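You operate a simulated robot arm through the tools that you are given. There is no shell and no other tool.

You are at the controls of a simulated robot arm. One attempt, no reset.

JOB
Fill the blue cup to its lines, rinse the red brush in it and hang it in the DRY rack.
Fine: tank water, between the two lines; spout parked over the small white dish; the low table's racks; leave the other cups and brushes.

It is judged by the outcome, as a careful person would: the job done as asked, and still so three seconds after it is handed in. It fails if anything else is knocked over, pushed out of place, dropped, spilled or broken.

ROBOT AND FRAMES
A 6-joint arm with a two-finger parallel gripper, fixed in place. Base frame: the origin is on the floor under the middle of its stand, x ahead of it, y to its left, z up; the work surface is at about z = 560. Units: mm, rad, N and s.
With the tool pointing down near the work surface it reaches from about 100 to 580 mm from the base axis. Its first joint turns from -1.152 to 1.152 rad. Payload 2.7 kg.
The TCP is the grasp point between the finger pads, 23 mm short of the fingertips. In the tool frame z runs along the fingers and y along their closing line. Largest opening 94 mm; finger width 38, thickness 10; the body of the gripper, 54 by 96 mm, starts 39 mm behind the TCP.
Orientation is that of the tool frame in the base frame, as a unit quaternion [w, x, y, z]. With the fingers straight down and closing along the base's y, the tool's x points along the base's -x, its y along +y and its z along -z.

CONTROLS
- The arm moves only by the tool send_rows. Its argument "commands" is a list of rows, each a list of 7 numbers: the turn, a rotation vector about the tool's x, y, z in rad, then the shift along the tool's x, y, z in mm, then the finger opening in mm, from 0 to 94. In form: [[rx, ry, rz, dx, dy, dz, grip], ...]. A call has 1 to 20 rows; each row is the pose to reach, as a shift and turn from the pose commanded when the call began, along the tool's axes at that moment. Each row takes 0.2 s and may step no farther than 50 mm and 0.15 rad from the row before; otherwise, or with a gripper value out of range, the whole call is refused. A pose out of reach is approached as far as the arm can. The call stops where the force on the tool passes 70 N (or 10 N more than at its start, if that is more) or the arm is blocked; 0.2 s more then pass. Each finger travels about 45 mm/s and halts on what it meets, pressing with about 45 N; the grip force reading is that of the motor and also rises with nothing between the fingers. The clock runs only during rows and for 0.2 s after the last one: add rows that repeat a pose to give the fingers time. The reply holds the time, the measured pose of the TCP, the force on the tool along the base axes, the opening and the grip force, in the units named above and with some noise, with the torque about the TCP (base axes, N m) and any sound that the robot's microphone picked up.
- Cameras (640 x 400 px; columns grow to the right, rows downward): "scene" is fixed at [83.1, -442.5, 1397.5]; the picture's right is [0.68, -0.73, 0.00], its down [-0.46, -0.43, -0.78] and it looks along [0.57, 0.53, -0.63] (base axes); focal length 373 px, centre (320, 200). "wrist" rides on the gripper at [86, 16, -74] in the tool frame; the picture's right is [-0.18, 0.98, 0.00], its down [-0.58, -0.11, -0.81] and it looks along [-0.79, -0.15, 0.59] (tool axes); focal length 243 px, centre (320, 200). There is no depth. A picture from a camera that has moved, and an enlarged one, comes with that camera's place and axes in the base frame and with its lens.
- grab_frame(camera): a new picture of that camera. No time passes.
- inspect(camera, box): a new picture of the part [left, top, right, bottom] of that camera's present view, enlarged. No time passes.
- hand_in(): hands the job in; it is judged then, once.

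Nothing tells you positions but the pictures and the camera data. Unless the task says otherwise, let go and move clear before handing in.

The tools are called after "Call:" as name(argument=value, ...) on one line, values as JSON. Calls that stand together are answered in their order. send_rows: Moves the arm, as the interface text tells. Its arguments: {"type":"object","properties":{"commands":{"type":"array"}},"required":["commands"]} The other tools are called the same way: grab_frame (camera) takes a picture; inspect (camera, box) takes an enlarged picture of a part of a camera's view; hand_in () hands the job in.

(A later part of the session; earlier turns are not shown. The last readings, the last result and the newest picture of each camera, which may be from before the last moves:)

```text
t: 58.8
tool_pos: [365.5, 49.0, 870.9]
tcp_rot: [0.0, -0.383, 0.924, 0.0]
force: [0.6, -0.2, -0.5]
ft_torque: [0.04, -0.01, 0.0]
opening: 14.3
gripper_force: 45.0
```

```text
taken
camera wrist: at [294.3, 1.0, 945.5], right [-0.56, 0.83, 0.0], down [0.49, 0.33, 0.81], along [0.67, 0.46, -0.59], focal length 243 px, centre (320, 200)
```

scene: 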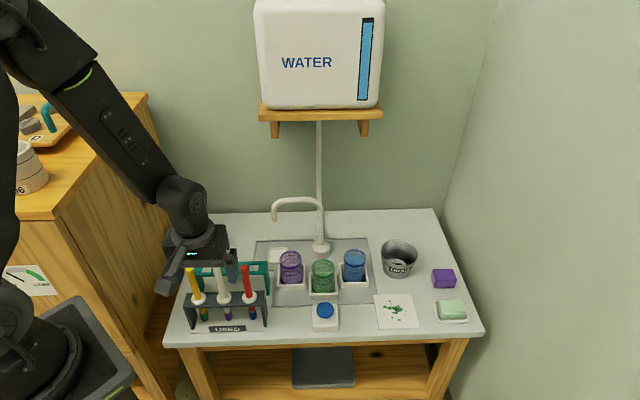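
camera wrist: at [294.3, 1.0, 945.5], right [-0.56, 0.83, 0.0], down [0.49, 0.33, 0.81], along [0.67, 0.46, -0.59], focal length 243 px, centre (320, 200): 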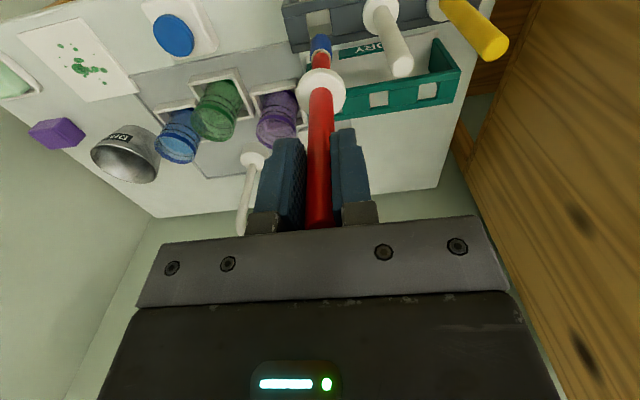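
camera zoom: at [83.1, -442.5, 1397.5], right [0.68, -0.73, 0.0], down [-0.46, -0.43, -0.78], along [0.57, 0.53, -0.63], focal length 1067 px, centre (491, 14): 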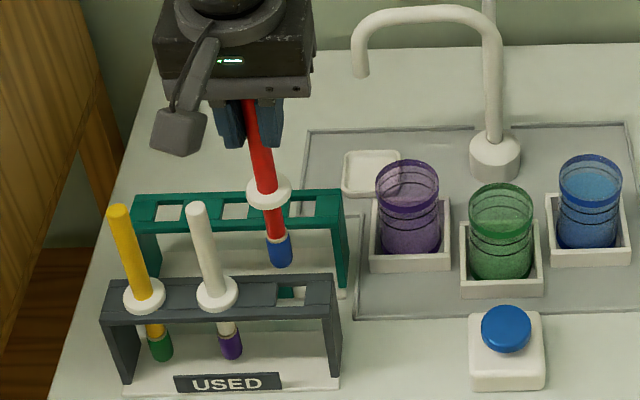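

The brush hangs straight along the tool axis and cleared the rack. Carrying it high toward the blue cup.

Call:
send_rows(commands=[[0, 0, 0, -10, -20, 0, 5], [0, 0, 0, -26, -53, 0, 5], [0, 0, 0, -42, -86, 0, 5], [0, 0, 0, -58, -119, 0, 5], [0, 0, 0, -74, -151, 0, 5], [0, 0, 0, -90, -184, 0, 5], [0, 0, 0, -106, -216, 0, 5], [0, 0, 0, -116, -237, 0, 5], [0, 0, 0, -123.2, -250.5, 0, 5], [0, 0, 0, -123.2, -250.5, 0, 5]])

Call:
send_rows(commands=[[0.035, -0.035, 0, 0, 0, 0, 5], [0.07, -0.07, 0, 0, 0, 0, 5], [0.099, -0.099, 0, 0, 0, 0, 5], [0.099, -0.099, 0, 0, 0, 0, 5]])

Call:
inspect(camera="scene", box=[280, 170, 420, 290])

Call:
grab_frame(camera="wrist")

```text
t: 61.0
tool_pos: [630.3, -39.5, 870.5]
tcp_rot: [0.0, -0.383, 0.924, 0.001]
force: [0.2, -0.3, -0.2]
ft_torque: [0.02, 0.03, 0.0]
opening: 14.4
gripper_force: 44.7
```

```text
t: 62.0
tool_pos: [631.4, -39.0, 871.0]
tcp_rot: [0.065, -0.381, 0.922, -0.026]
force: [0.1, 0.5, 0.1]
ft_torque: [0.0, 0.03, 0.02]
opening: 14.5
gripper_force: 45.3
```

```text
3.33 times, centred on (350, 230) of scene
camera zoom: at [83.1, -442.5, 1397.5], right [0.68, -0.73, 0.0], down [-0.46, -0.43, -0.78], along [0.57, 0.53, -0.63], focal length 1245 px, centre (220, 100)
```

zoom: 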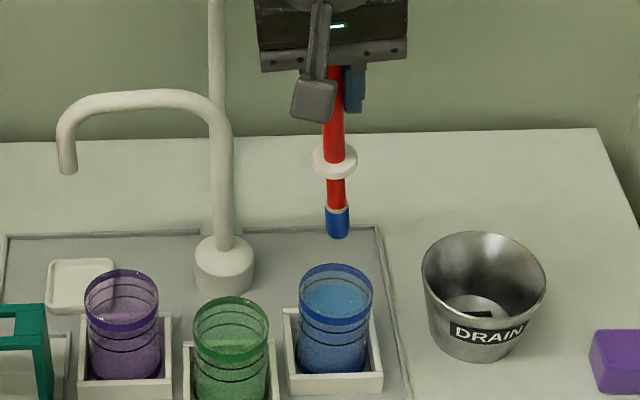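

```text
taken
camera wrist: at [549.1, -89.1, 934.9], right [-0.56, 0.83, -0.08], down [0.37, 0.33, 0.87], along [0.74, 0.46, -0.49], focal length 243 px, centre (320, 200)
```

wrist: 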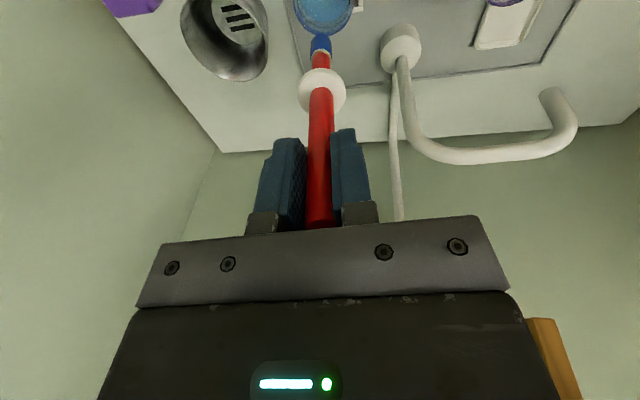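

The tip is above the cup. I'll look closely at its alignment before lowering.

Call:
inspect(camera="wrist", box=[270, 0, 380, 70])

Call:
inspect(camera="scene", box=[330, 215, 380, 290])

```text
5.71 times, centred on (325, 35) of wrist
camera zoom: at [549.1, -89.1, 934.9], right [-0.56, 0.83, -0.08], down [0.37, 0.33, 0.87], along [0.74, 0.46, -0.49], focal length 1386 px, centre (291, 1143)
```

zoom: 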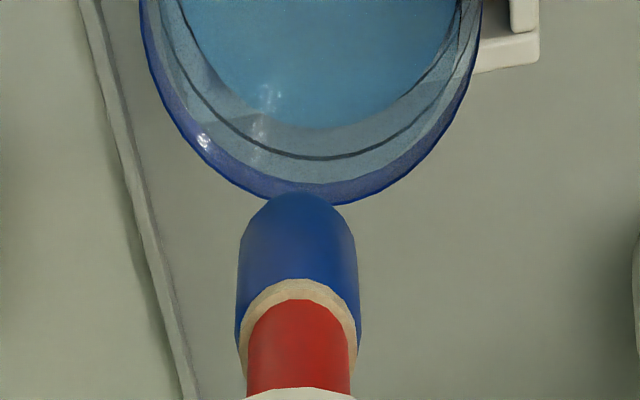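

```text
5.33 times, centred on (355, 252) of scene
camera zoom: at [83.1, -442.5, 1397.5], right [0.68, -0.73, 0.0], down [-0.46, -0.43, -0.78], along [0.57, 0.53, -0.63], focal length 1992 px, centre (133, -80)
```

zoom: 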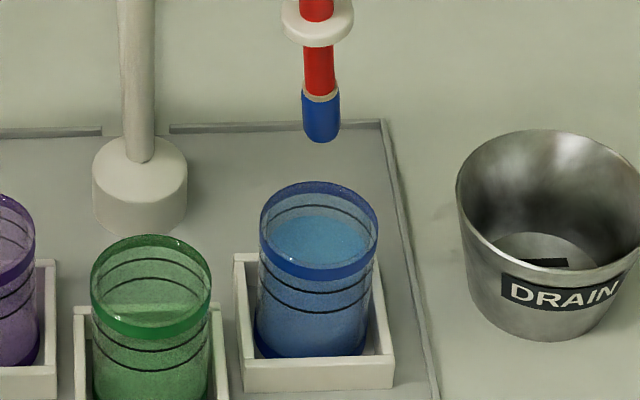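

Alignment looks within about 2 mm. I'll lower to just above the rim and check once more.

Call:
send_rows(commands=[[0, 0, 0, 3.1, 0.4, 18, 5], [0, 0, 0, 5, 2.2, 36, 5], [0, 0, 0, 6.8, 4.0, 54.5, 5], [0, 0, 0, 6.8, 4.0, 54.5, 5]])

Call:
inspect(camera="wrist", box=[270, 0, 380, 70])

Call:
inspect(camera="scene", box=[330, 215, 380, 290])

```text
t: 63.0
tool_pos: [631.0, -42.2, 815.9]
tcp_rot: [0.065, -0.381, 0.922, -0.027]
force: [0.0, 0.2, -0.6]
ft_torque: [0.01, 0.01, -0.02]
opening: 14.5
gripper_force: 45.2
```

```text
5.71 times, centred on (325, 35) of wrist
camera zoom: at [549.1, -91.1, 879.8], right [-0.56, 0.83, -0.08], down [0.37, 0.33, 0.87], along [0.74, 0.46, -0.49], focal length 1386 px, centre (291, 1143)
```

zoom: 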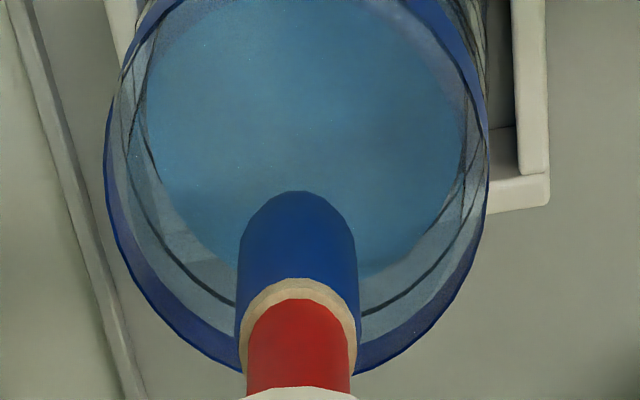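

```text
5.33 times, centred on (355, 252) of scene
camera zoom: at [83.1, -442.5, 1397.5], right [0.68, -0.73, 0.0], down [-0.46, -0.43, -0.78], along [0.57, 0.53, -0.63], focal length 1992 px, centre (133, -80)
```

zoom: 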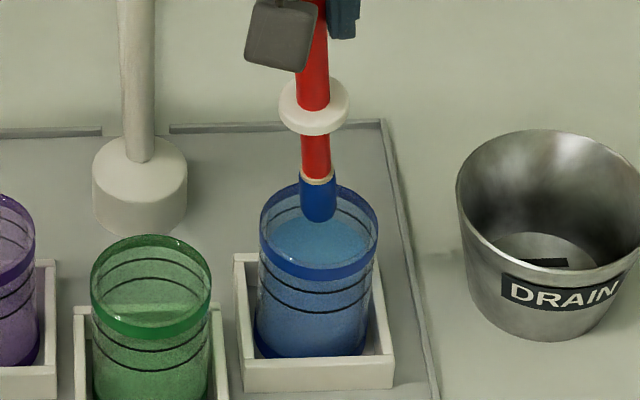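

Centred over the cup. Lowering slowly so that the bristles go fully under water without touching the bottom.

Call:
send_rows(commands=[[0, 0, 0, 1.2, 1.2, 11.6, 5], [0, 0, 0, 2.3, 2.3, 23.1, 5], [0, 0, 0, 3.5, 3.5, 34.7, 5], [0, 0, 0, 4.6, 4.6, 46.2, 5], [0, 0, 0, 5.7, 5.7, 57, 5], [0, 0, 0, 6.7, 6.7, 67, 5], [0, 0, 0, 6.7, 6.7, 67, 5]])

Call:
inspect(camera="scene", box=[330, 215, 380, 290])

Call:
inspect(camera="wrist", box=[270, 0, 380, 70])

```text
t: 64.6
tool_pos: [630.5, -42.9, 748.7]
tcp_rot: [0.066, -0.381, 0.922, -0.026]
force: [-0.4, 0.5, 0.3]
ft_torque: [0.06, 0.02, 0.0]
opening: 14.7
gripper_force: 45.2
```

```text
5.33 times, centred on (355, 252) of scene
camera zoom: at [83.1, -442.5, 1397.5], right [0.68, -0.73, 0.0], down [-0.46, -0.43, -0.78], along [0.57, 0.53, -0.63], focal length 1992 px, centre (133, -80)
```

zoom: 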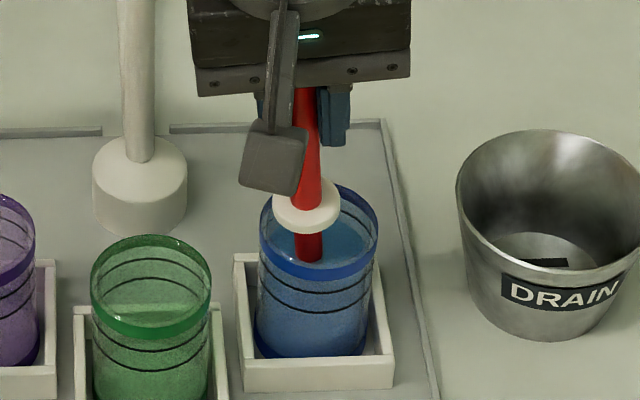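

```text
5.71 times, centred on (325, 35) of wrist
camera zoom: at [549.2, -91.3, 812.0], right [-0.56, 0.83, -0.08], down [0.37, 0.33, 0.87], along [0.74, 0.46, -0.49], focal length 1386 px, centre (291, 1143)
```

zoom: 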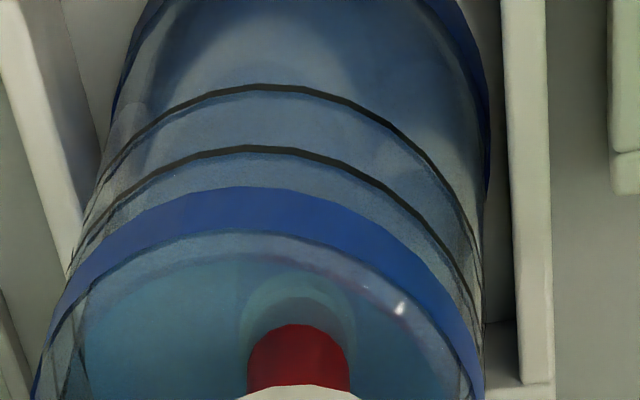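

The bristles are fully submerged with no contact force. I'll swirl gently in small circles to rinse.

Call:
send_rows(commands=[[0, 0, 0, -4.9, -4.9, 1.0, 5], [0, 0, 0, -6.8, 1.9, 0.5, 5], [0, 0, 0, -1.9, 6.8, -0.5, 5], [0, 0, 0, 4.9, 4.9, -1.0, 5], [0, 0, 0, 6.8, -1.9, -0.5, 5], [0, 0, 0, 1.9, -6.8, 0.5, 5], [0, 0, 0, -4.9, -4.9, 1.0, 5], [0, 0, 0, -6.8, 1.9, 0.5, 5], [0, 0, 0, -1.9, 6.8, -0.5, 5], [0, 0, 0, 4.9, 4.9, -1.0, 5], [0, 0, 0, 6.8, -1.9, -0.5, 5], [0, 0, 0, 1.9, -6.8, 0.5, 5], [0, 0, 0, -4.9, -4.9, 1.0, 5], [0, 0, 0, -6.8, 1.9, 0.5, 5], [0, 0, 0, -1.9, 6.8, -0.5, 5], [0, 0, 0, 4.9, 4.9, -1.0, 5], [0, 0, 0, 6.8, -1.9, -0.5, 5], [0, 0, 0, 1.9, -6.8, 0.5, 5], [0, 0, 0, 0, 0, 0, 5]])

Call:
inspect(camera="scene", box=[330, 215, 380, 290])

Call:
inspect(camera="wrist", box=[270, 0, 380, 90])

```text
t: 68.6
tool_pos: [631.7, -41.6, 748.4]
tcp_rot: [0.065, -0.382, 0.921, -0.027]
force: [-0.5, -0.2, -0.6]
ft_torque: [0.03, 0.01, -0.01]
opening: 14.3
gripper_force: 45.1
```

```text
5.33 times, centred on (355, 252) of scene
camera zoom: at [83.1, -442.5, 1397.5], right [0.68, -0.73, 0.0], down [-0.46, -0.43, -0.78], along [0.57, 0.53, -0.63], focal length 1992 px, centre (133, -80)
```

zoom: 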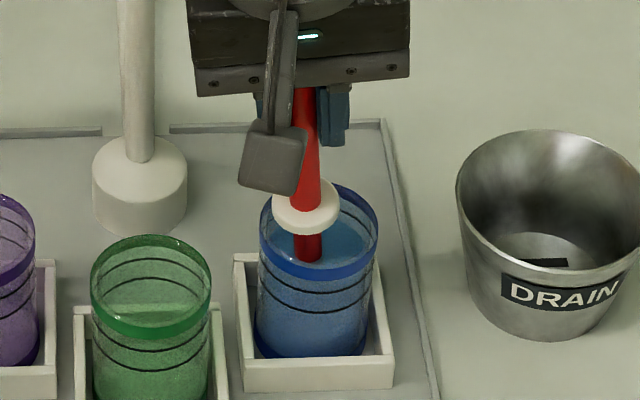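

```text
4.44 times, centred on (325, 45) of wrist
camera zoom: at [549.0, -91.0, 811.9], right [-0.56, 0.83, -0.08], down [0.37, 0.33, 0.87], along [0.74, 0.46, -0.49], focal length 1078 px, centre (298, 889)
```

zoom: 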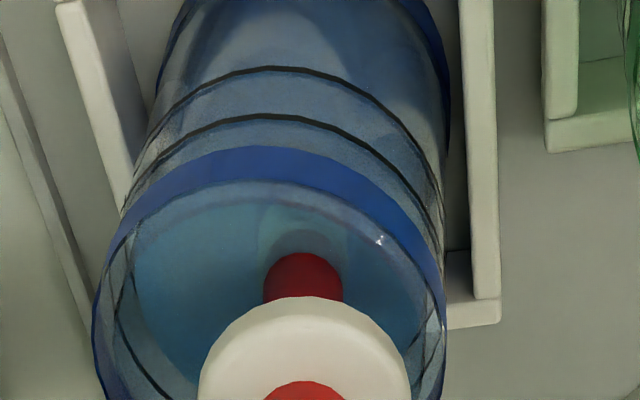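

I'll raise the bristles just above the water, still within the cup, to see whether the paint has come off.

Call:
send_rows(commands=[[0, 0, 0, -1.2, -1.2, -11.6, 5], [0, 0, 0, -2.3, -2.3, -23.1, 5], [0, 0, 0, -3.5, -3.5, -34.7, 5], [0, 0, 0, -4.6, -4.6, -46.2, 5], [0, 0, 0, -5.7, -5.7, -57, 5], [0, 0, 0, -5.7, -5.7, -57, 5]])

Call:
inspect(camera="scene", box=[330, 215, 380, 290])

Call:
inspect(camera="wrist", box=[270, 0, 380, 90])

```text
t: 70.0
tool_pos: [631.1, -42.7, 804.5]
tcp_rot: [0.065, -0.381, 0.922, -0.027]
force: [0.2, -0.4, -0.8]
ft_torque: [0.0, 0.05, -0.05]
opening: 14.5
gripper_force: 45.2
```

```text
5.33 times, centred on (355, 252) of scene
camera zoom: at [83.1, -442.5, 1397.5], right [0.68, -0.73, 0.0], down [-0.46, -0.43, -0.78], along [0.57, 0.53, -0.63], focal length 1992 px, centre (133, -80)
```

zoom: 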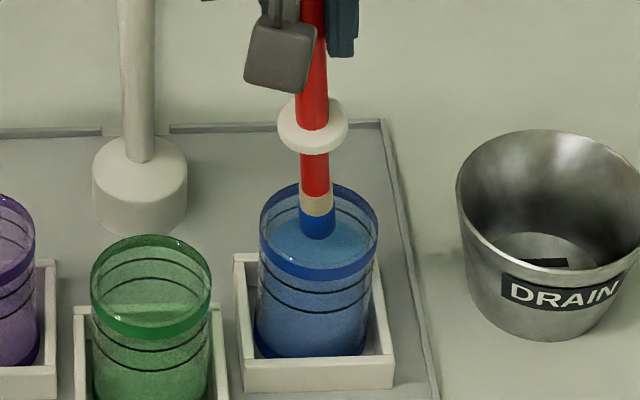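

```text
4.44 times, centred on (325, 45) of wrist
camera zoom: at [549.0, -91.4, 868.8], right [-0.56, 0.83, -0.08], down [0.37, 0.33, 0.87], along [0.74, 0.46, -0.49], focal length 1078 px, centre (298, 889)
```

zoom: 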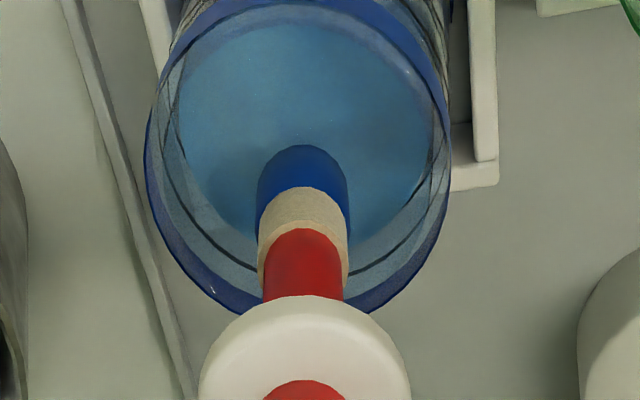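

About 40% of the paint has washed off, so the rinsing is working but isn't finished. Dipping again and swirling longer.

Call:
send_rows(commands=[[0, 0, 0, 1.4, 1.4, 14, 5], [0, 0, 0, 2.8, 2.8, 28, 5], [0, 0, 0, 4.3, 4.3, 43, 5], [0, 0, 0, 5.7, 5.7, 57, 5], [0, 0, 0, 0.1, 0.1, 58.1, 5], [0, 0, 0, -2.1, 7.9, 57.6, 5], [0, 0, 0, 3.5, 13.5, 56.4, 5], [0, 0, 0, 11.3, 11.3, 55.9, 5], [0, 0, 0, 13.5, 3.5, 56.4, 5], [0, 0, 0, 7.9, -2.1, 57.6, 5], [0, 0, 0, 0.1, 0.1, 58.1, 5], [0, 0, 0, -2.1, 7.9, 57.6, 5], [0, 0, 0, 3.5, 13.5, 56.4, 5], [0, 0, 0, 11.3, 11.3, 55.9, 5], [0, 0, 0, 13.5, 3.5, 56.4, 5], [0, 0, 0, 7.9, -2.1, 57.6, 5], [0, 0, 0, 0.1, 0.1, 58.1, 5], [0, 0, 0, -2.1, 7.9, 57.6, 5], [0, 0, 0, 3.5, 13.5, 56.4, 5], [0, 0, 0, 5.7, 5.7, 57, 5]])

Call:
send_rows(commands=[[0, 0, 0, -5.6, -5.6, 1.1, 5], [0, 0, 0, -7.8, 2.2, 0.6, 5], [0, 0, 0, -2.2, 7.8, -0.6, 5], [0, 0, 0, 5.6, 5.6, -1.1, 5], [0, 0, 0, 7.8, -2.2, -0.6, 5], [0, 0, 0, 2.2, -7.8, 0.6, 5], [0, 0, 0, -5.6, -5.6, 1.1, 5], [0, 0, 0, -7.8, 2.2, 0.6, 5], [0, 0, 0, -2.2, 7.8, -0.6, 5], [0, 0, 0, 5.6, 5.6, -1.1, 5], [0, 0, 0, 7.8, -2.2, -0.6, 5], [0, 0, 0, 2.2, -7.8, 0.6, 5], [0, 0, 0, -5.6, -5.6, 1.1, 5], [0, 0, 0, -7.8, 2.2, 0.6, 5], [0, 0, 0, -2.2, 7.8, -0.6, 5], [0, 0, 0, 5.6, 5.6, -1.1, 5], [0, 0, 0, 7.8, -2.2, -0.6, 5], [0, 0, 0, 2.2, -7.8, 0.6, 5], [0, 0, 0, 0, 0, 0, 5]])

Call:
send_rows(commands=[[0, 0, 0, -1.2, -1.2, -11.6, 5], [0, 0, 0, -2.3, -2.3, -23.1, 5], [0, 0, 0, -3.5, -3.5, -34.7, 5], [0, 0, 0, -4.6, -4.6, -46.2, 5], [0, 0, 0, -5.7, -5.7, -57, 5], [0, 0, 0, -5.7, -5.7, -57, 5]])

Call:
inspect(camera="scene", box=[330, 215, 380, 290])

Call:
inspect(camera="wrist", box=[270, 0, 380, 90])

```text
t: 74.2
tool_pos: [630.6, -41.2, 747.6]
tcp_rot: [0.065, -0.382, 0.922, -0.027]
force: [0.2, -0.1, -0.1]
ft_torque: [0.01, 0.0, -0.01]
opening: 14.4
gripper_force: 44.8
```

```text
t: 78.2
tool_pos: [630.8, -41.2, 748.0]
tcp_rot: [0.065, -0.382, 0.922, -0.027]
force: [-0.8, -0.1, -0.7]
ft_torque: [-0.01, 0.01, -0.03]
opening: 14.6
gripper_force: 44.6
```

```text
t: 79.6
tool_pos: [630.7, -42.2, 805.2]
tcp_rot: [0.065, -0.381, 0.922, -0.027]
force: [0.1, 0.4, -0.7]
ft_torque: [0.0, -0.02, -0.01]
opening: 14.5
gripper_force: 44.7
```

```text
5.33 times, centred on (355, 252) of scene
camera zoom: at [83.1, -442.5, 1397.5], right [0.68, -0.73, 0.0], down [-0.46, -0.43, -0.78], along [0.57, 0.53, -0.63], focal length 1992 px, centre (133, -80)
```

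zoom: 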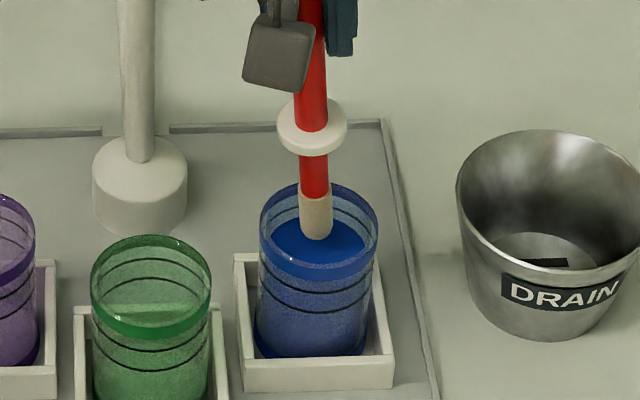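

```text
4.44 times, centred on (325, 45) of wrist
camera zoom: at [548.7, -91.0, 869.3], right [-0.56, 0.83, -0.08], down [0.37, 0.33, 0.87], along [0.74, 0.46, -0.49], focal length 1078 px, centre (298, 889)
```

zoom: 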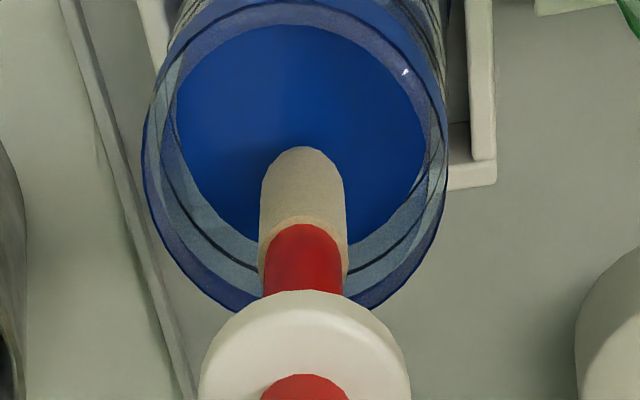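

The bristles are clean and the water has turned dark blue. I'll let it drip over the cup for a few seconds before moving.

Call:
send_rows(commands=[[0, 0, 0, 0, 0, 0, 5], [0, 0, 0, 0, 0, 0, 5], [0, 0, 0, 0, 0, 0, 5], [0, 0, 0, 0, 0, 0, 5], [0, 0, 0, 0, 0, 0, 5], [0, 0, 0, 0, 0, 0, 5], [0, 0, 0, 0, 0, 0, 5], [0, 0, 0, 0, 0, 0, 5], [0, 0, 0, 0, 0, 0, 5], [0, 0, 0, 0, 0, 0, 5], [0, 0, 0, 0, 0, 0, 5], [0, 0, 0, 0, 0, 0, 5], [0, 0, 0, 0, 0, 0, 5], [0, 0, 0, 0, 0, 0, 5], [0, 0, 0, 0, 0, 0, 5], [0, 0, 0, 0, 0, 0, 5], [0, 0, 0, 0, 0, 0, 5]])

Call:
inspect(camera="wrist", box=[270, 0, 380, 90])

Call:
inspect(camera="scene", box=[330, 215, 380, 290])

```text
t: 83.2
tool_pos: [630.3, -41.7, 806.1]
tcp_rot: [0.065, -0.381, 0.922, -0.027]
force: [-0.8, 0.1, -0.5]
ft_torque: [-0.01, -0.01, 0.01]
opening: 14.5
gripper_force: 45.2
```

```text
4.44 times, centred on (325, 45) of wrist
camera zoom: at [548.7, -91.0, 869.3], right [-0.56, 0.83, -0.08], down [0.37, 0.33, 0.87], along [0.74, 0.46, -0.49], focal length 1078 px, centre (298, 889)
```

zoom: 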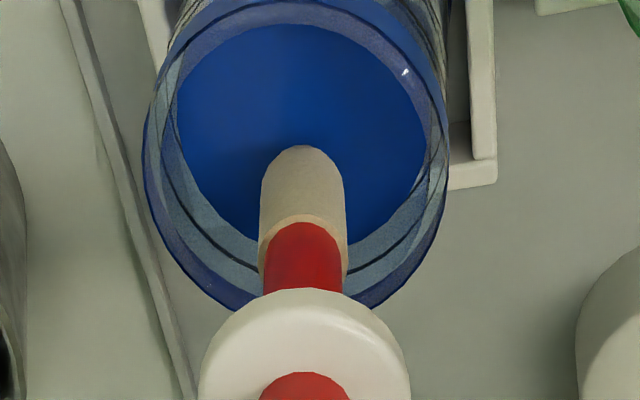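

```text
5.33 times, centred on (355, 252) of scene
camera zoom: at [83.1, -442.5, 1397.5], right [0.68, -0.73, 0.0], down [-0.46, -0.43, -0.78], along [0.57, 0.53, -0.63], focal length 1992 px, centre (133, -80)
```

zoom: 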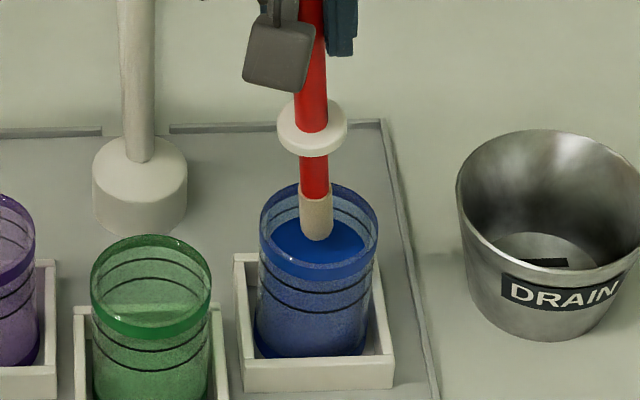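

No drips are visible. Lifting, levelling the tool and carrying the brush around the other cups to the DRY rack's near slot.

Call:
send_rows(commands=[[0, 0, 0, -1.7, -1.7, -17.3, 5], [0, 0, 0, -3.5, -3.5, -34.6, 5], [0, 0, 0, -5.2, -5.2, -52, 5], [0, 0, 0, -6.9, -6.9, -69.3, 5], [0, 0, 0, -6.9, -6.9, -69.3, 5]])

Call:
send_rows(commands=[[-0.035, 0.035, 0, 0, 0, 0, 5], [-0.07, 0.07, 0, 0, 0, 0, 5], [-0.099, 0.099, 0, 0, 0, 0, 5], [-0.099, 0.099, 0, 0, 0, 0, 5]])

Call:
send_rows(commands=[[0, 0, 0, 20, 17, 0, 5], [0, 0, 0, 45, 38, 0, 5], [0, 0, 0, 70, 58, 0, 5], [0, 0, 0, 95, 79, 0, 5], [0, 0, 0, 108, 96, 0, 5], [0, 0, 0, 98, 122, 0, 5], [0, 0, 0, 84, 149, 0, 5], [0, 0, 0, 70, 177, 0, 5], [0, 0, 0, 56, 205, 0, 5], [0, 0, 0, 42, 232, 0, 5], [0, 0, 0, 32.5, 251.7, 0, 5], [0, 0, 0, 32.5, 251.7, 0, 5]])

Call:
inspect(camera="wrist", box=[230, 0, 410, 110])

Call:
inspect(camera="scene", box=[180, 195, 340, 335])

Call:
grab_frame(camera="wrist")

```text
t: 84.4
tool_pos: [630.5, -41.1, 875.9]
tcp_rot: [0.065, -0.381, 0.922, -0.027]
force: [0.1, 0.3, -0.1]
ft_torque: [0.03, 0.01, 0.01]
opening: 14.3
gripper_force: 45.2
```

```text
t: 85.4
tool_pos: [631.3, -41.2, 875.9]
tcp_rot: [0.0, -0.383, 0.924, 0.0]
force: [-0.4, -0.5, -0.5]
ft_torque: [0.01, 0.01, 0.0]
opening: 14.5
gripper_force: 44.6
```

```text
t: 88.0
tool_pos: [429.9, 113.5, 875.3]
tcp_rot: [0.001, -0.382, 0.924, 0.0]
force: [-0.2, 0.4, 0.6]
ft_torque: [0.01, 0.02, -0.01]
opening: 14.5
gripper_force: 45.4
```

```text
3.56 times, centred on (320, 55) of wrist
camera zoom: at [357.4, 64.4, 949.8], right [-0.56, 0.83, 0.0], down [0.49, 0.33, 0.81], along [0.67, 0.46, -0.59], focal length 863 px, centre (320, 716)
```

zoom: 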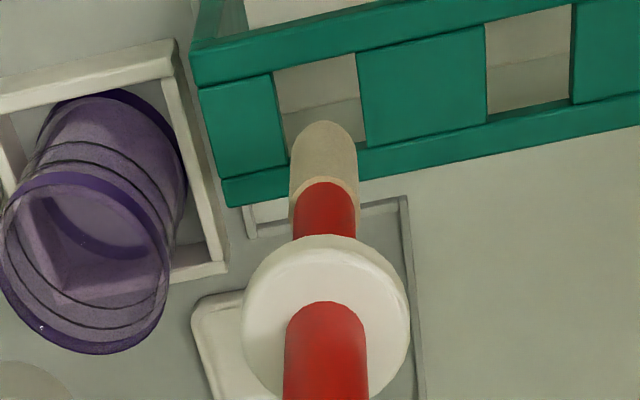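

```text
2.86 times, centred on (260, 265) of scene
camera zoom: at [83.1, -442.5, 1397.5], right [0.68, -0.73, 0.0], down [-0.46, -0.43, -0.78], along [0.57, 0.53, -0.63], focal length 1067 px, centre (491, 14)
```

zoom: 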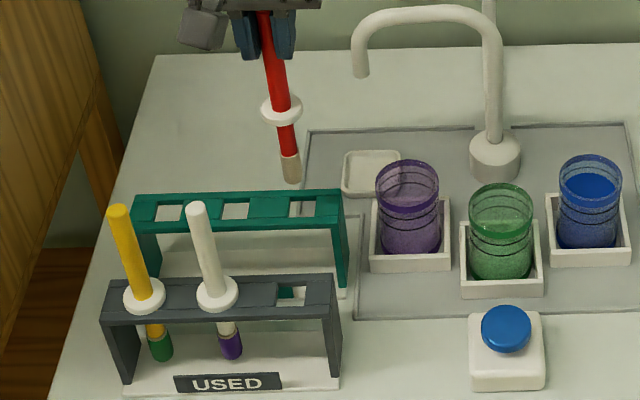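

```text
taken
camera wrist: at [357.4, 64.4, 949.8], right [-0.56, 0.83, 0.0], down [0.49, 0.33, 0.81], along [0.67, 0.46, -0.59], focal length 243 px, centre (320, 200)
```

wrist: 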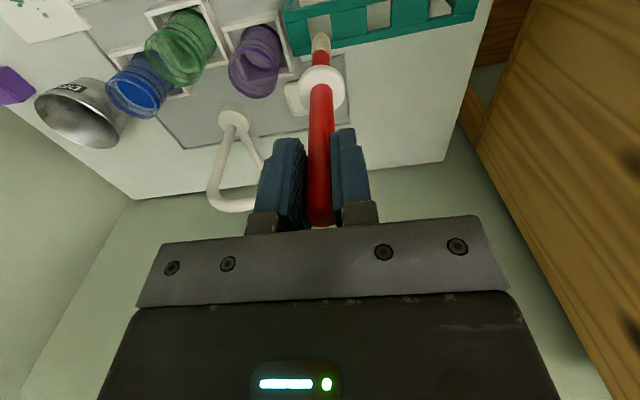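

I'm above the DRY rack. I'll take a tighter look at the slot geometry before inserting, since clearance is only about 2–3 mm.

Call:
inspect(camera="wrist", box=[280, 0, 350, 60])

Call:
inspect(camera="wrist", box=[340, 0, 420, 50])

Call:
inspect(camera="scene", box=[205, 250, 275, 310])

```text
6.67 times, centred on (315, 30) of wrist
camera zoom: at [357.4, 64.4, 949.8], right [-0.56, 0.83, 0.0], down [0.49, 0.33, 0.81], along [0.67, 0.46, -0.59], focal length 1618 px, centre (353, 1333)
```

zoom: 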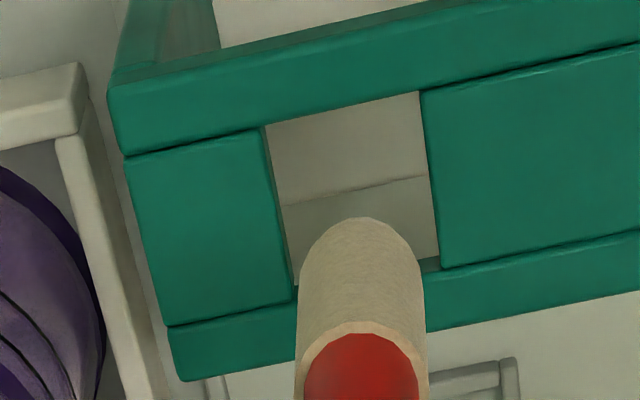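

```text
8.00 times, centred on (380, 25) of wrist
camera zoom: at [357.4, 64.4, 949.8], right [-0.56, 0.83, 0.0], down [0.49, 0.33, 0.81], along [0.67, 0.46, -0.59], focal length 1941 px, centre (-160, 1600)
```

zoom: 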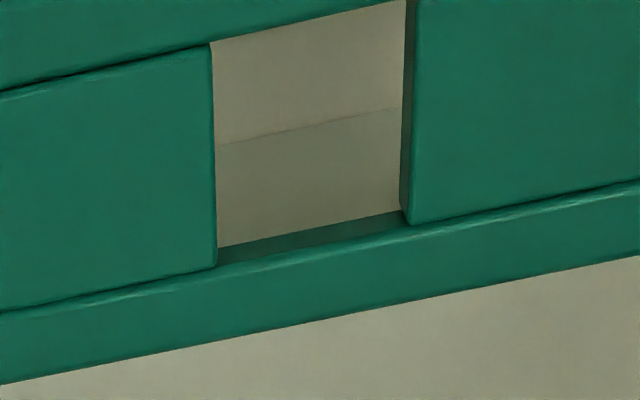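

```text
6.67 times, centred on (240, 280) of scene
camera zoom: at [83.1, -442.5, 1397.5], right [0.68, -0.73, 0.0], down [-0.46, -0.43, -0.78], along [0.57, 0.53, -0.63], focal length 2490 px, centre (853, -333)
```

zoom: 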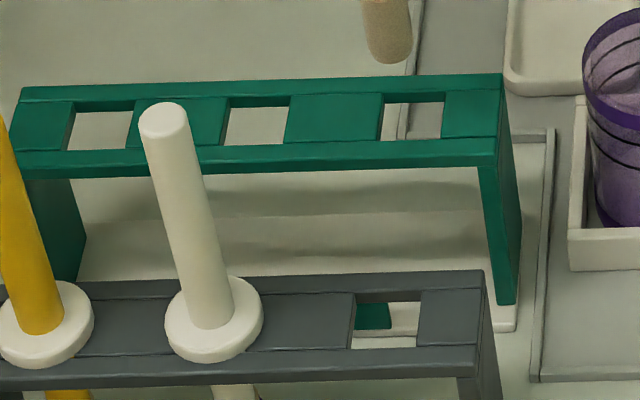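

The slot's centre is roughly 7.6 mm further back and 3.2 mm along the row from the brush. I'll shift by that, lower until the tip is just above the rack, and check again.

Call:
send_rows(commands=[[0, 0, 0, -7.6, -3.2, 0, 5], [0, 0, 0, -7.6, -3.2, 14, 5], [0, 0, 0, -7.6, -3.2, 27, 5], [0, 0, 0, -7.6, -3.2, 27, 5]])

Call:
inspect(camera="wrist", box=[280, 0, 350, 60])

Call:
inspect(camera="scene", box=[220, 245, 290, 305])

```text
t: 89.0
tool_pos: [437.3, 116.5, 848.2]
tcp_rot: [0.0, -0.383, 0.924, 0.0]
force: [0.4, 1.0, -0.9]
ft_torque: [0.0, 0.03, -0.01]
opening: 14.1
gripper_force: 45.2
```

```text
6.67 times, centred on (315, 30) of wrist
camera zoom: at [365.0, 67.3, 922.5], right [-0.56, 0.83, 0.0], down [0.49, 0.33, 0.81], along [0.67, 0.46, -0.59], focal length 1618 px, centre (353, 1333)
```

zoom: 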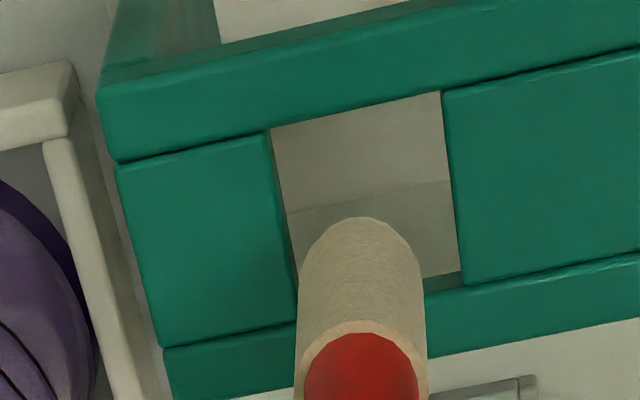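

```text
6.67 times, centred on (255, 275) of scene
camera zoom: at [83.1, -442.5, 1397.5], right [0.68, -0.73, 0.0], down [-0.46, -0.43, -0.78], along [0.57, 0.53, -0.63], focal length 2490 px, centre (753, -300)
```

zoom: 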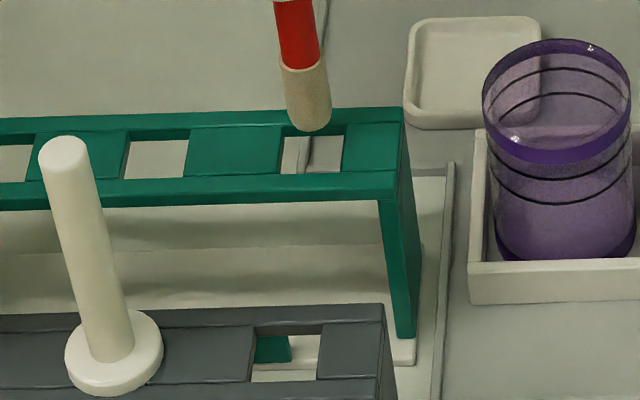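

I want to pin down the brush's offset in the fore-aft direction; I'll look at the collar and handle more closely.

Call:
inspect(camera="wrist", box=[280, 50, 370, 130])

Call:
inspect(camera="wrist", box=[240, 100, 400, 240])

Call:
inspect(camera="scene", box=[225, 200, 295, 290])

```text
5.00 times, centred on (325, 90) of wrist
camera zoom: at [365.0, 67.3, 922.5], right [-0.56, 0.83, 0.0], down [0.49, 0.33, 0.81], along [0.67, 0.46, -0.59], focal length 1213 px, centre (295, 750)
```

zoom: 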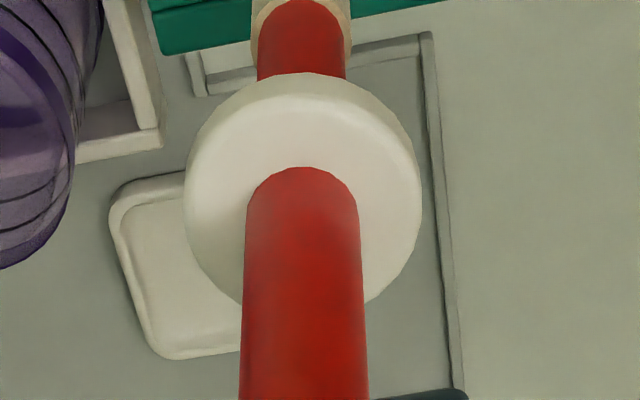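

```text
2.86 times, centred on (320, 170) of wrist
camera zoom: at [365.0, 67.3, 922.5], right [-0.56, 0.83, 0.0], down [0.49, 0.33, 0.81], along [0.67, 0.46, -0.59], focal length 693 px, centre (320, 286)
```

zoom: 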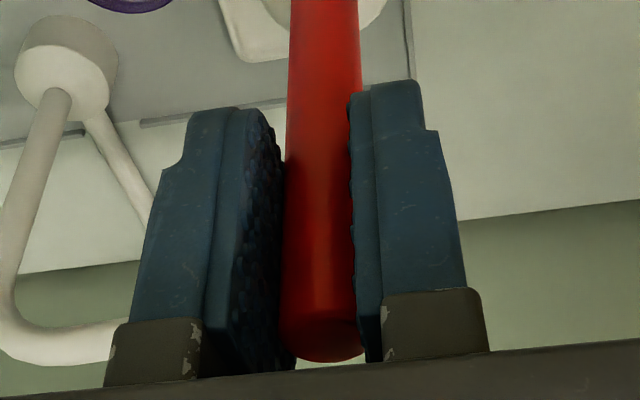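

```text
4.44 times, centred on (260, 245) of scene
camera zoom: at [83.1, -442.5, 1397.5], right [0.68, -0.73, 0.0], down [-0.46, -0.43, -0.78], along [0.57, 0.53, -0.63], focal length 1660 px, centre (587, 0)
```

zoom: 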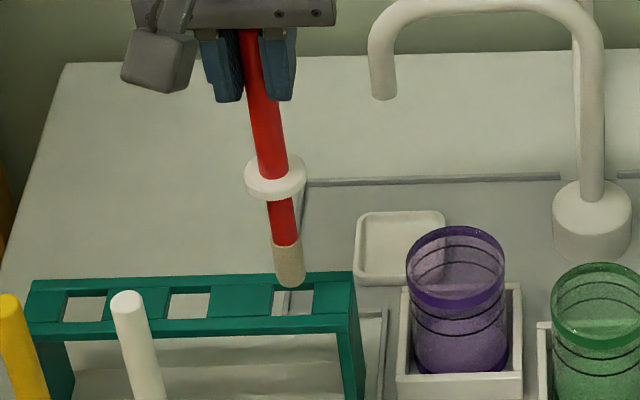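

I'll zoom in harder on the slot and tip from the scene camera.

Call:
inspect(camera="scene", box=[234, 256, 264, 280])

Call:
inspect(camera="scene", box=[210, 262, 240, 284])

Call:
inspect(camera="wrist", box=[296, 0, 346, 40])

```text
16.00 times, centred on (249, 268) of scene
camera zoom: at [83.1, -442.5, 1397.5], right [0.68, -0.73, 0.0], down [-0.46, -0.43, -0.78], along [0.57, 0.53, -0.63], focal length 5975 px, centre (1456, -888)
```

zoom: 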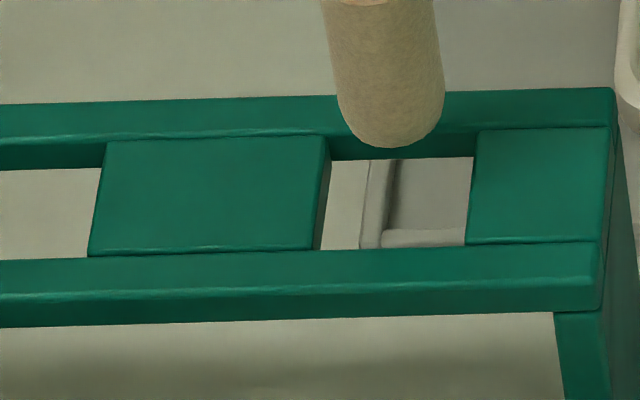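

```text
16.00 times, centred on (225, 273) of scene
camera zoom: at [83.1, -442.5, 1397.5], right [0.68, -0.73, 0.0], down [-0.46, -0.43, -0.78], along [0.57, 0.53, -0.63], focal length 5975 px, centre (1840, -968)
```

zoom: 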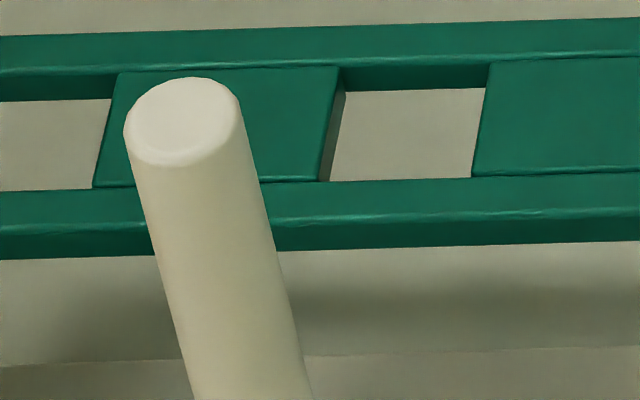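

```text
10.00 times, centred on (321, 20) of wrist
camera zoom: at [365.0, 67.3, 922.5], right [-0.56, 0.83, 0.0], down [0.49, 0.33, 0.81], along [0.67, 0.46, -0.59], focal length 2426 px, centre (310, 2000)
```

zoom: 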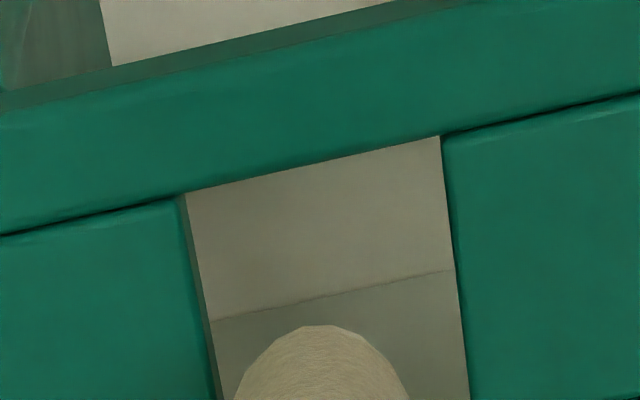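

Combining both views, the brush needs to come back about 4 mm toward the front and 0.5 mm sideways. I'll correct that and lower a few millimetres for another comparison.

Call:
send_rows(commands=[[0, 0, 0, 4.2, 0.5, 0, 5], [0, 0, 0, 4.2, 0.5, 7, 5], [0, 0, 0, 4.2, 0.5, 7, 5]])

Call:
inspect(camera="scene", box=[234, 256, 264, 280])

Call:
inspect(camera="wrist", box=[296, 0, 346, 40])

Call:
inspect(camera="wrist", box=[280, 0, 350, 60])

```text
t: 89.8
tool_pos: [434.7, 115.2, 842.2]
tcp_rot: [0.001, -0.383, 0.924, 0.0]
force: [0.2, 0.9, -0.7]
ft_torque: [0.0, 0.02, -0.02]
opening: 14.8
gripper_force: 45.0
```

```text
16.00 times, centred on (249, 268) of scene
camera zoom: at [83.1, -442.5, 1397.5], right [0.68, -0.73, 0.0], down [-0.46, -0.43, -0.78], along [0.57, 0.53, -0.63], focal length 5975 px, centre (1456, -888)
```

zoom: 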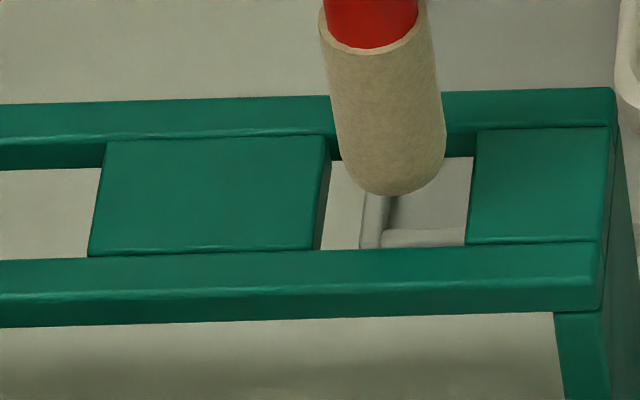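

```text
10.00 times, centred on (321, 20) of wrist
camera zoom: at [362.0, 64.4, 915.9], right [-0.56, 0.83, 0.0], down [0.49, 0.33, 0.81], along [0.67, 0.46, -0.59], focal length 2426 px, centre (310, 2000)
```

zoom: 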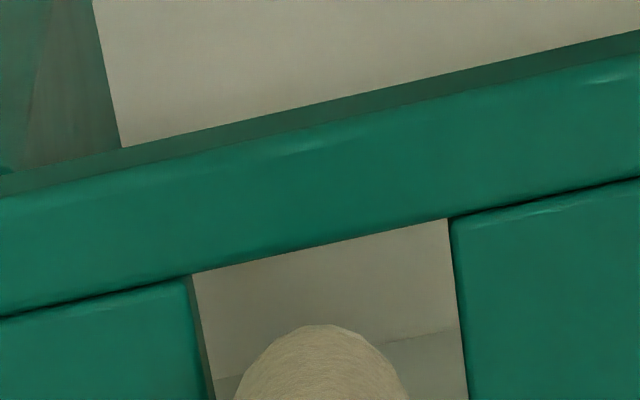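

```text
6.67 times, centred on (315, 30) of wrist
camera zoom: at [362.0, 64.4, 915.9], right [-0.56, 0.83, 0.0], down [0.49, 0.33, 0.81], along [0.67, 0.46, -0.59], focal length 1618 px, centre (353, 1333)
```

zoom: 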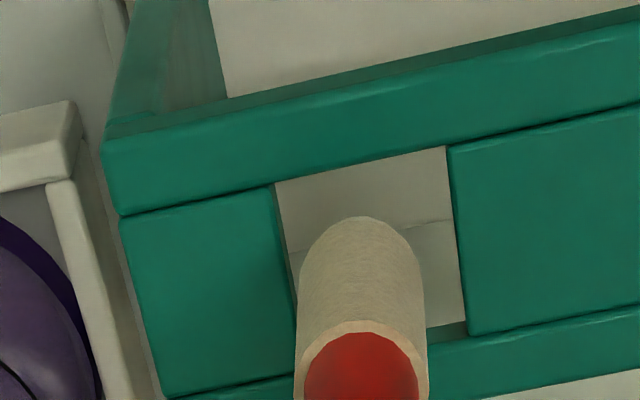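

Fore-aft now looks centred, with about 0.8 mm sideways left to correct. I'll apply that and lower gently into the slot while watching the force.

Call:
send_rows(commands=[[0, 0, 0, 0, 0.8, 0, 5], [0, 0, 0, 0, 0.8, 4, 5], [0, 0, 0, 0, 0.8, 8, 5], [0, 0, 0, 0, 0.8, 8, 5]])

Call:
inspect(camera="scene", box=[234, 256, 264, 280])

Call:
inspect(camera="wrist", box=[280, 0, 350, 60])

```text
t: 90.8
tool_pos: [433.0, 115.3, 833.7]
tcp_rot: [0.0, -0.383, 0.924, 0.0]
force: [-0.3, 0.7, 0.0]
ft_torque: [0.01, 0.02, 0.03]
opening: 14.3
gripper_force: 44.7
```

```text
16.00 times, centred on (249, 268) of scene
camera zoom: at [83.1, -442.5, 1397.5], right [0.68, -0.73, 0.0], down [-0.46, -0.43, -0.78], along [0.57, 0.53, -0.63], focal length 5975 px, centre (1456, -888)
```

zoom: 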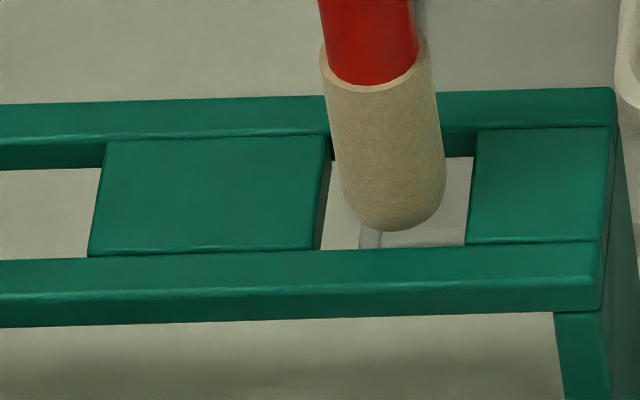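

```text
6.67 times, centred on (315, 30) of wrist
camera zoom: at [361.3, 64.8, 907.9], right [-0.56, 0.83, 0.0], down [0.49, 0.33, 0.81], along [0.67, 0.46, -0.59], focal length 1618 px, centre (353, 1333)
```

zoom: 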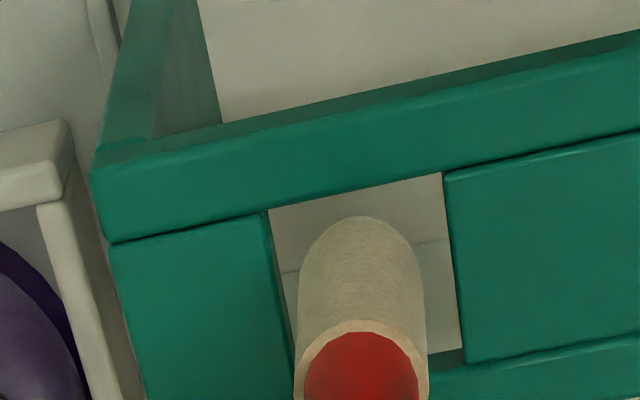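

The tip has entered the slot with clearance on every side and no force. Continuing down in small steps.

Call:
send_rows(commands=[[0, 0, 0, -0.3, 0, 5, 5], [0, 0, 0, -0.3, 0, 10, 5], [0, 0, 0, -0.3, 0, 15, 5], [0, 0, 0, -0.3, 0, 20, 5]])

Call:
inspect(camera="scene", box=[234, 250, 264, 280])

Call:
inspect(camera="wrist", box=[280, 10, 360, 80])

```text
t: 91.8
tool_pos: [434.1, 115.1, 813.3]
tcp_rot: [0.001, -0.383, 0.924, 0.001]
force: [0.6, 0.5, 0.3]
ft_torque: [-0.02, 0.02, -0.02]
opening: 14.5
gripper_force: 44.7
```

```text
13.33 times, centred on (249, 265) of scene
camera zoom: at [83.1, -442.5, 1397.5], right [0.68, -0.73, 0.0], down [-0.46, -0.43, -0.78], along [0.57, 0.53, -0.63], focal length 4979 px, centre (1267, -667)
```

zoom: 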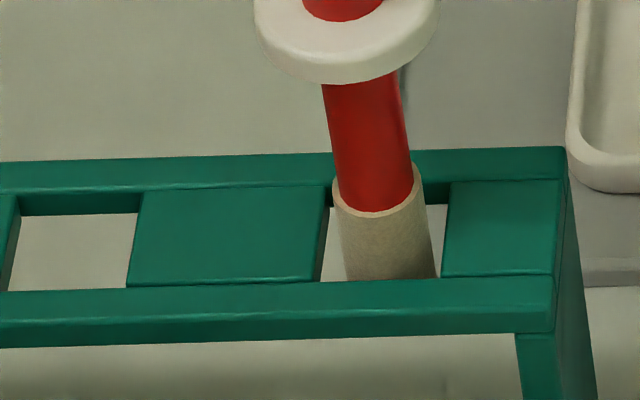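

```text
5.71 times, centred on (320, 45) of wrist
camera zoom: at [361.9, 65.4, 888.2], right [-0.56, 0.83, 0.0], down [0.49, 0.33, 0.81], along [0.67, 0.46, -0.59], focal length 1386 px, centre (320, 1086)
```

zoom: 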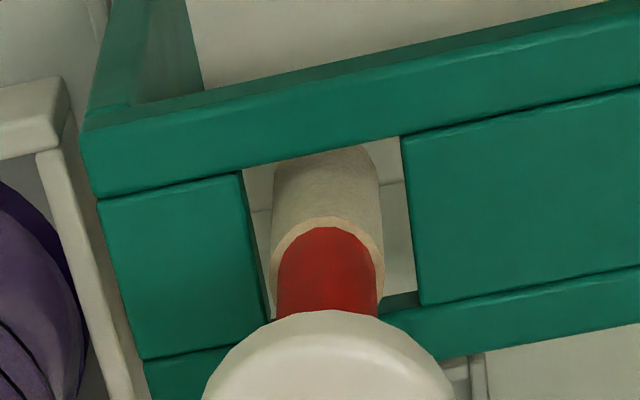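

Going in cleanly and centred. Lowering further.

Call:
send_rows(commands=[[0, 0, 0, 0, 0.2, 6, 5], [0, 0, 0, 0, 0.2, 12, 5], [0, 0, 0, 0, 0.2, 18, 5], [0, 0, 0, 0, 0.2, 24, 5], [0, 0, 0, 0, 0.2, 30, 5]])

Call:
inspect(camera="scene", box=[229, 240, 269, 300])

Call:
inspect(camera="wrist", box=[270, 10, 370, 110])

```text
t: 93.0
tool_pos: [432.9, 115.3, 782.7]
tcp_rot: [0.001, -0.382, 0.924, 0.0]
force: [0.2, 0.2, -0.4]
ft_torque: [0.01, 0.0, 0.02]
opening: 14.7
gripper_force: 45.1
```

```text
6.67 times, centred on (249, 270) of scene
camera zoom: at [83.1, -442.5, 1397.5], right [0.68, -0.73, 0.0], down [-0.46, -0.43, -0.78], along [0.57, 0.53, -0.63], focal length 2490 px, centre (793, -267)
```

zoom: 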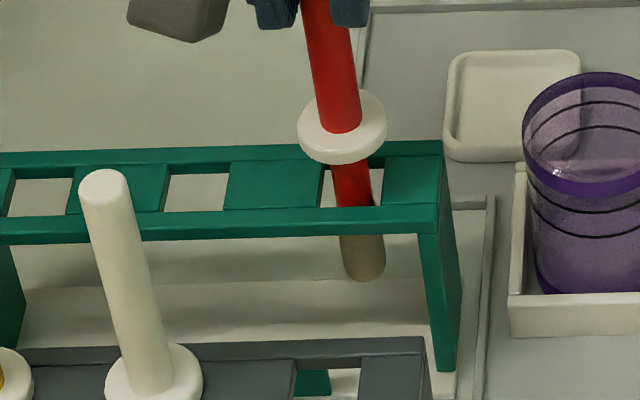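

```text
4.00 times, centred on (320, 60) of wrist
camera zoom: at [361.7, 65.3, 858.0], right [-0.56, 0.83, 0.0], down [0.49, 0.33, 0.81], along [0.67, 0.46, -0.59], focal length 970 px, centre (320, 760)
```

zoom: 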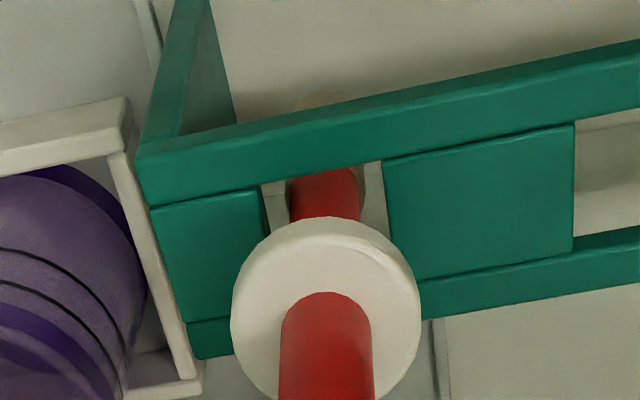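

All bristles are through the slot. Lowering until the collar comes to rest on the rack.

Call:
send_rows(commands=[[0, 0, 0, 0, 0, 6, 5], [0, 0, 0, 0, 0, 12, 5], [0, 0, 0, 0, 0, 18, 5], [0, 0, 0, 0, 0, 24, 5], [0, 0, 0, 0, 0, 29, 5]])

Call:
inspect(camera="scene", box=[229, 240, 269, 300])

Call:
inspect(camera="wrist", box=[270, 10, 370, 110])

```text
t: 94.2
tool_pos: [433.8, 115.6, 755.5]
tcp_rot: [0.001, -0.382, 0.924, 0.0]
force: [1.2, 0.2, 0.1]
ft_torque: [0.02, 0.01, -0.01]
opening: 14.4
gripper_force: 45.2
```

```text
6.67 times, centred on (249, 270) of scene
camera zoom: at [83.1, -442.5, 1397.5], right [0.68, -0.73, 0.0], down [-0.46, -0.43, -0.78], along [0.57, 0.53, -0.63], focal length 2490 px, centre (793, -267)
```

zoom: 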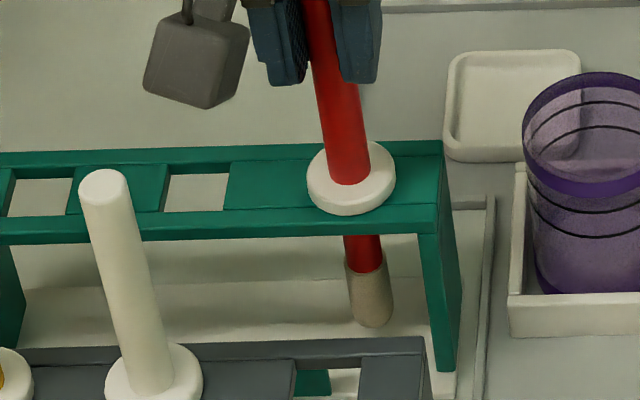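

```text
4.00 times, centred on (320, 60) of wrist
camera zoom: at [361.8, 65.3, 829.1], right [-0.56, 0.83, 0.0], down [0.49, 0.33, 0.81], along [0.67, 0.46, -0.59], focal length 970 px, centre (320, 760)
```

zoom: 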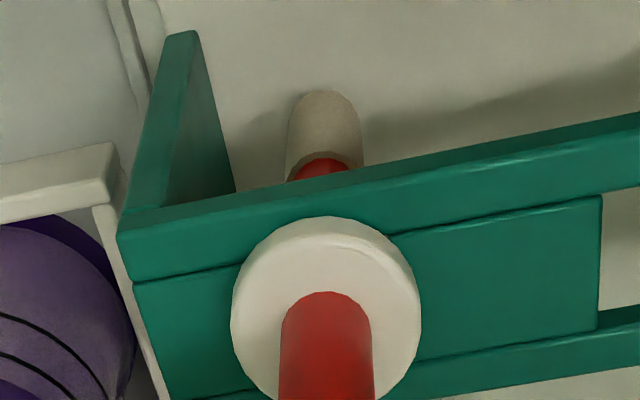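

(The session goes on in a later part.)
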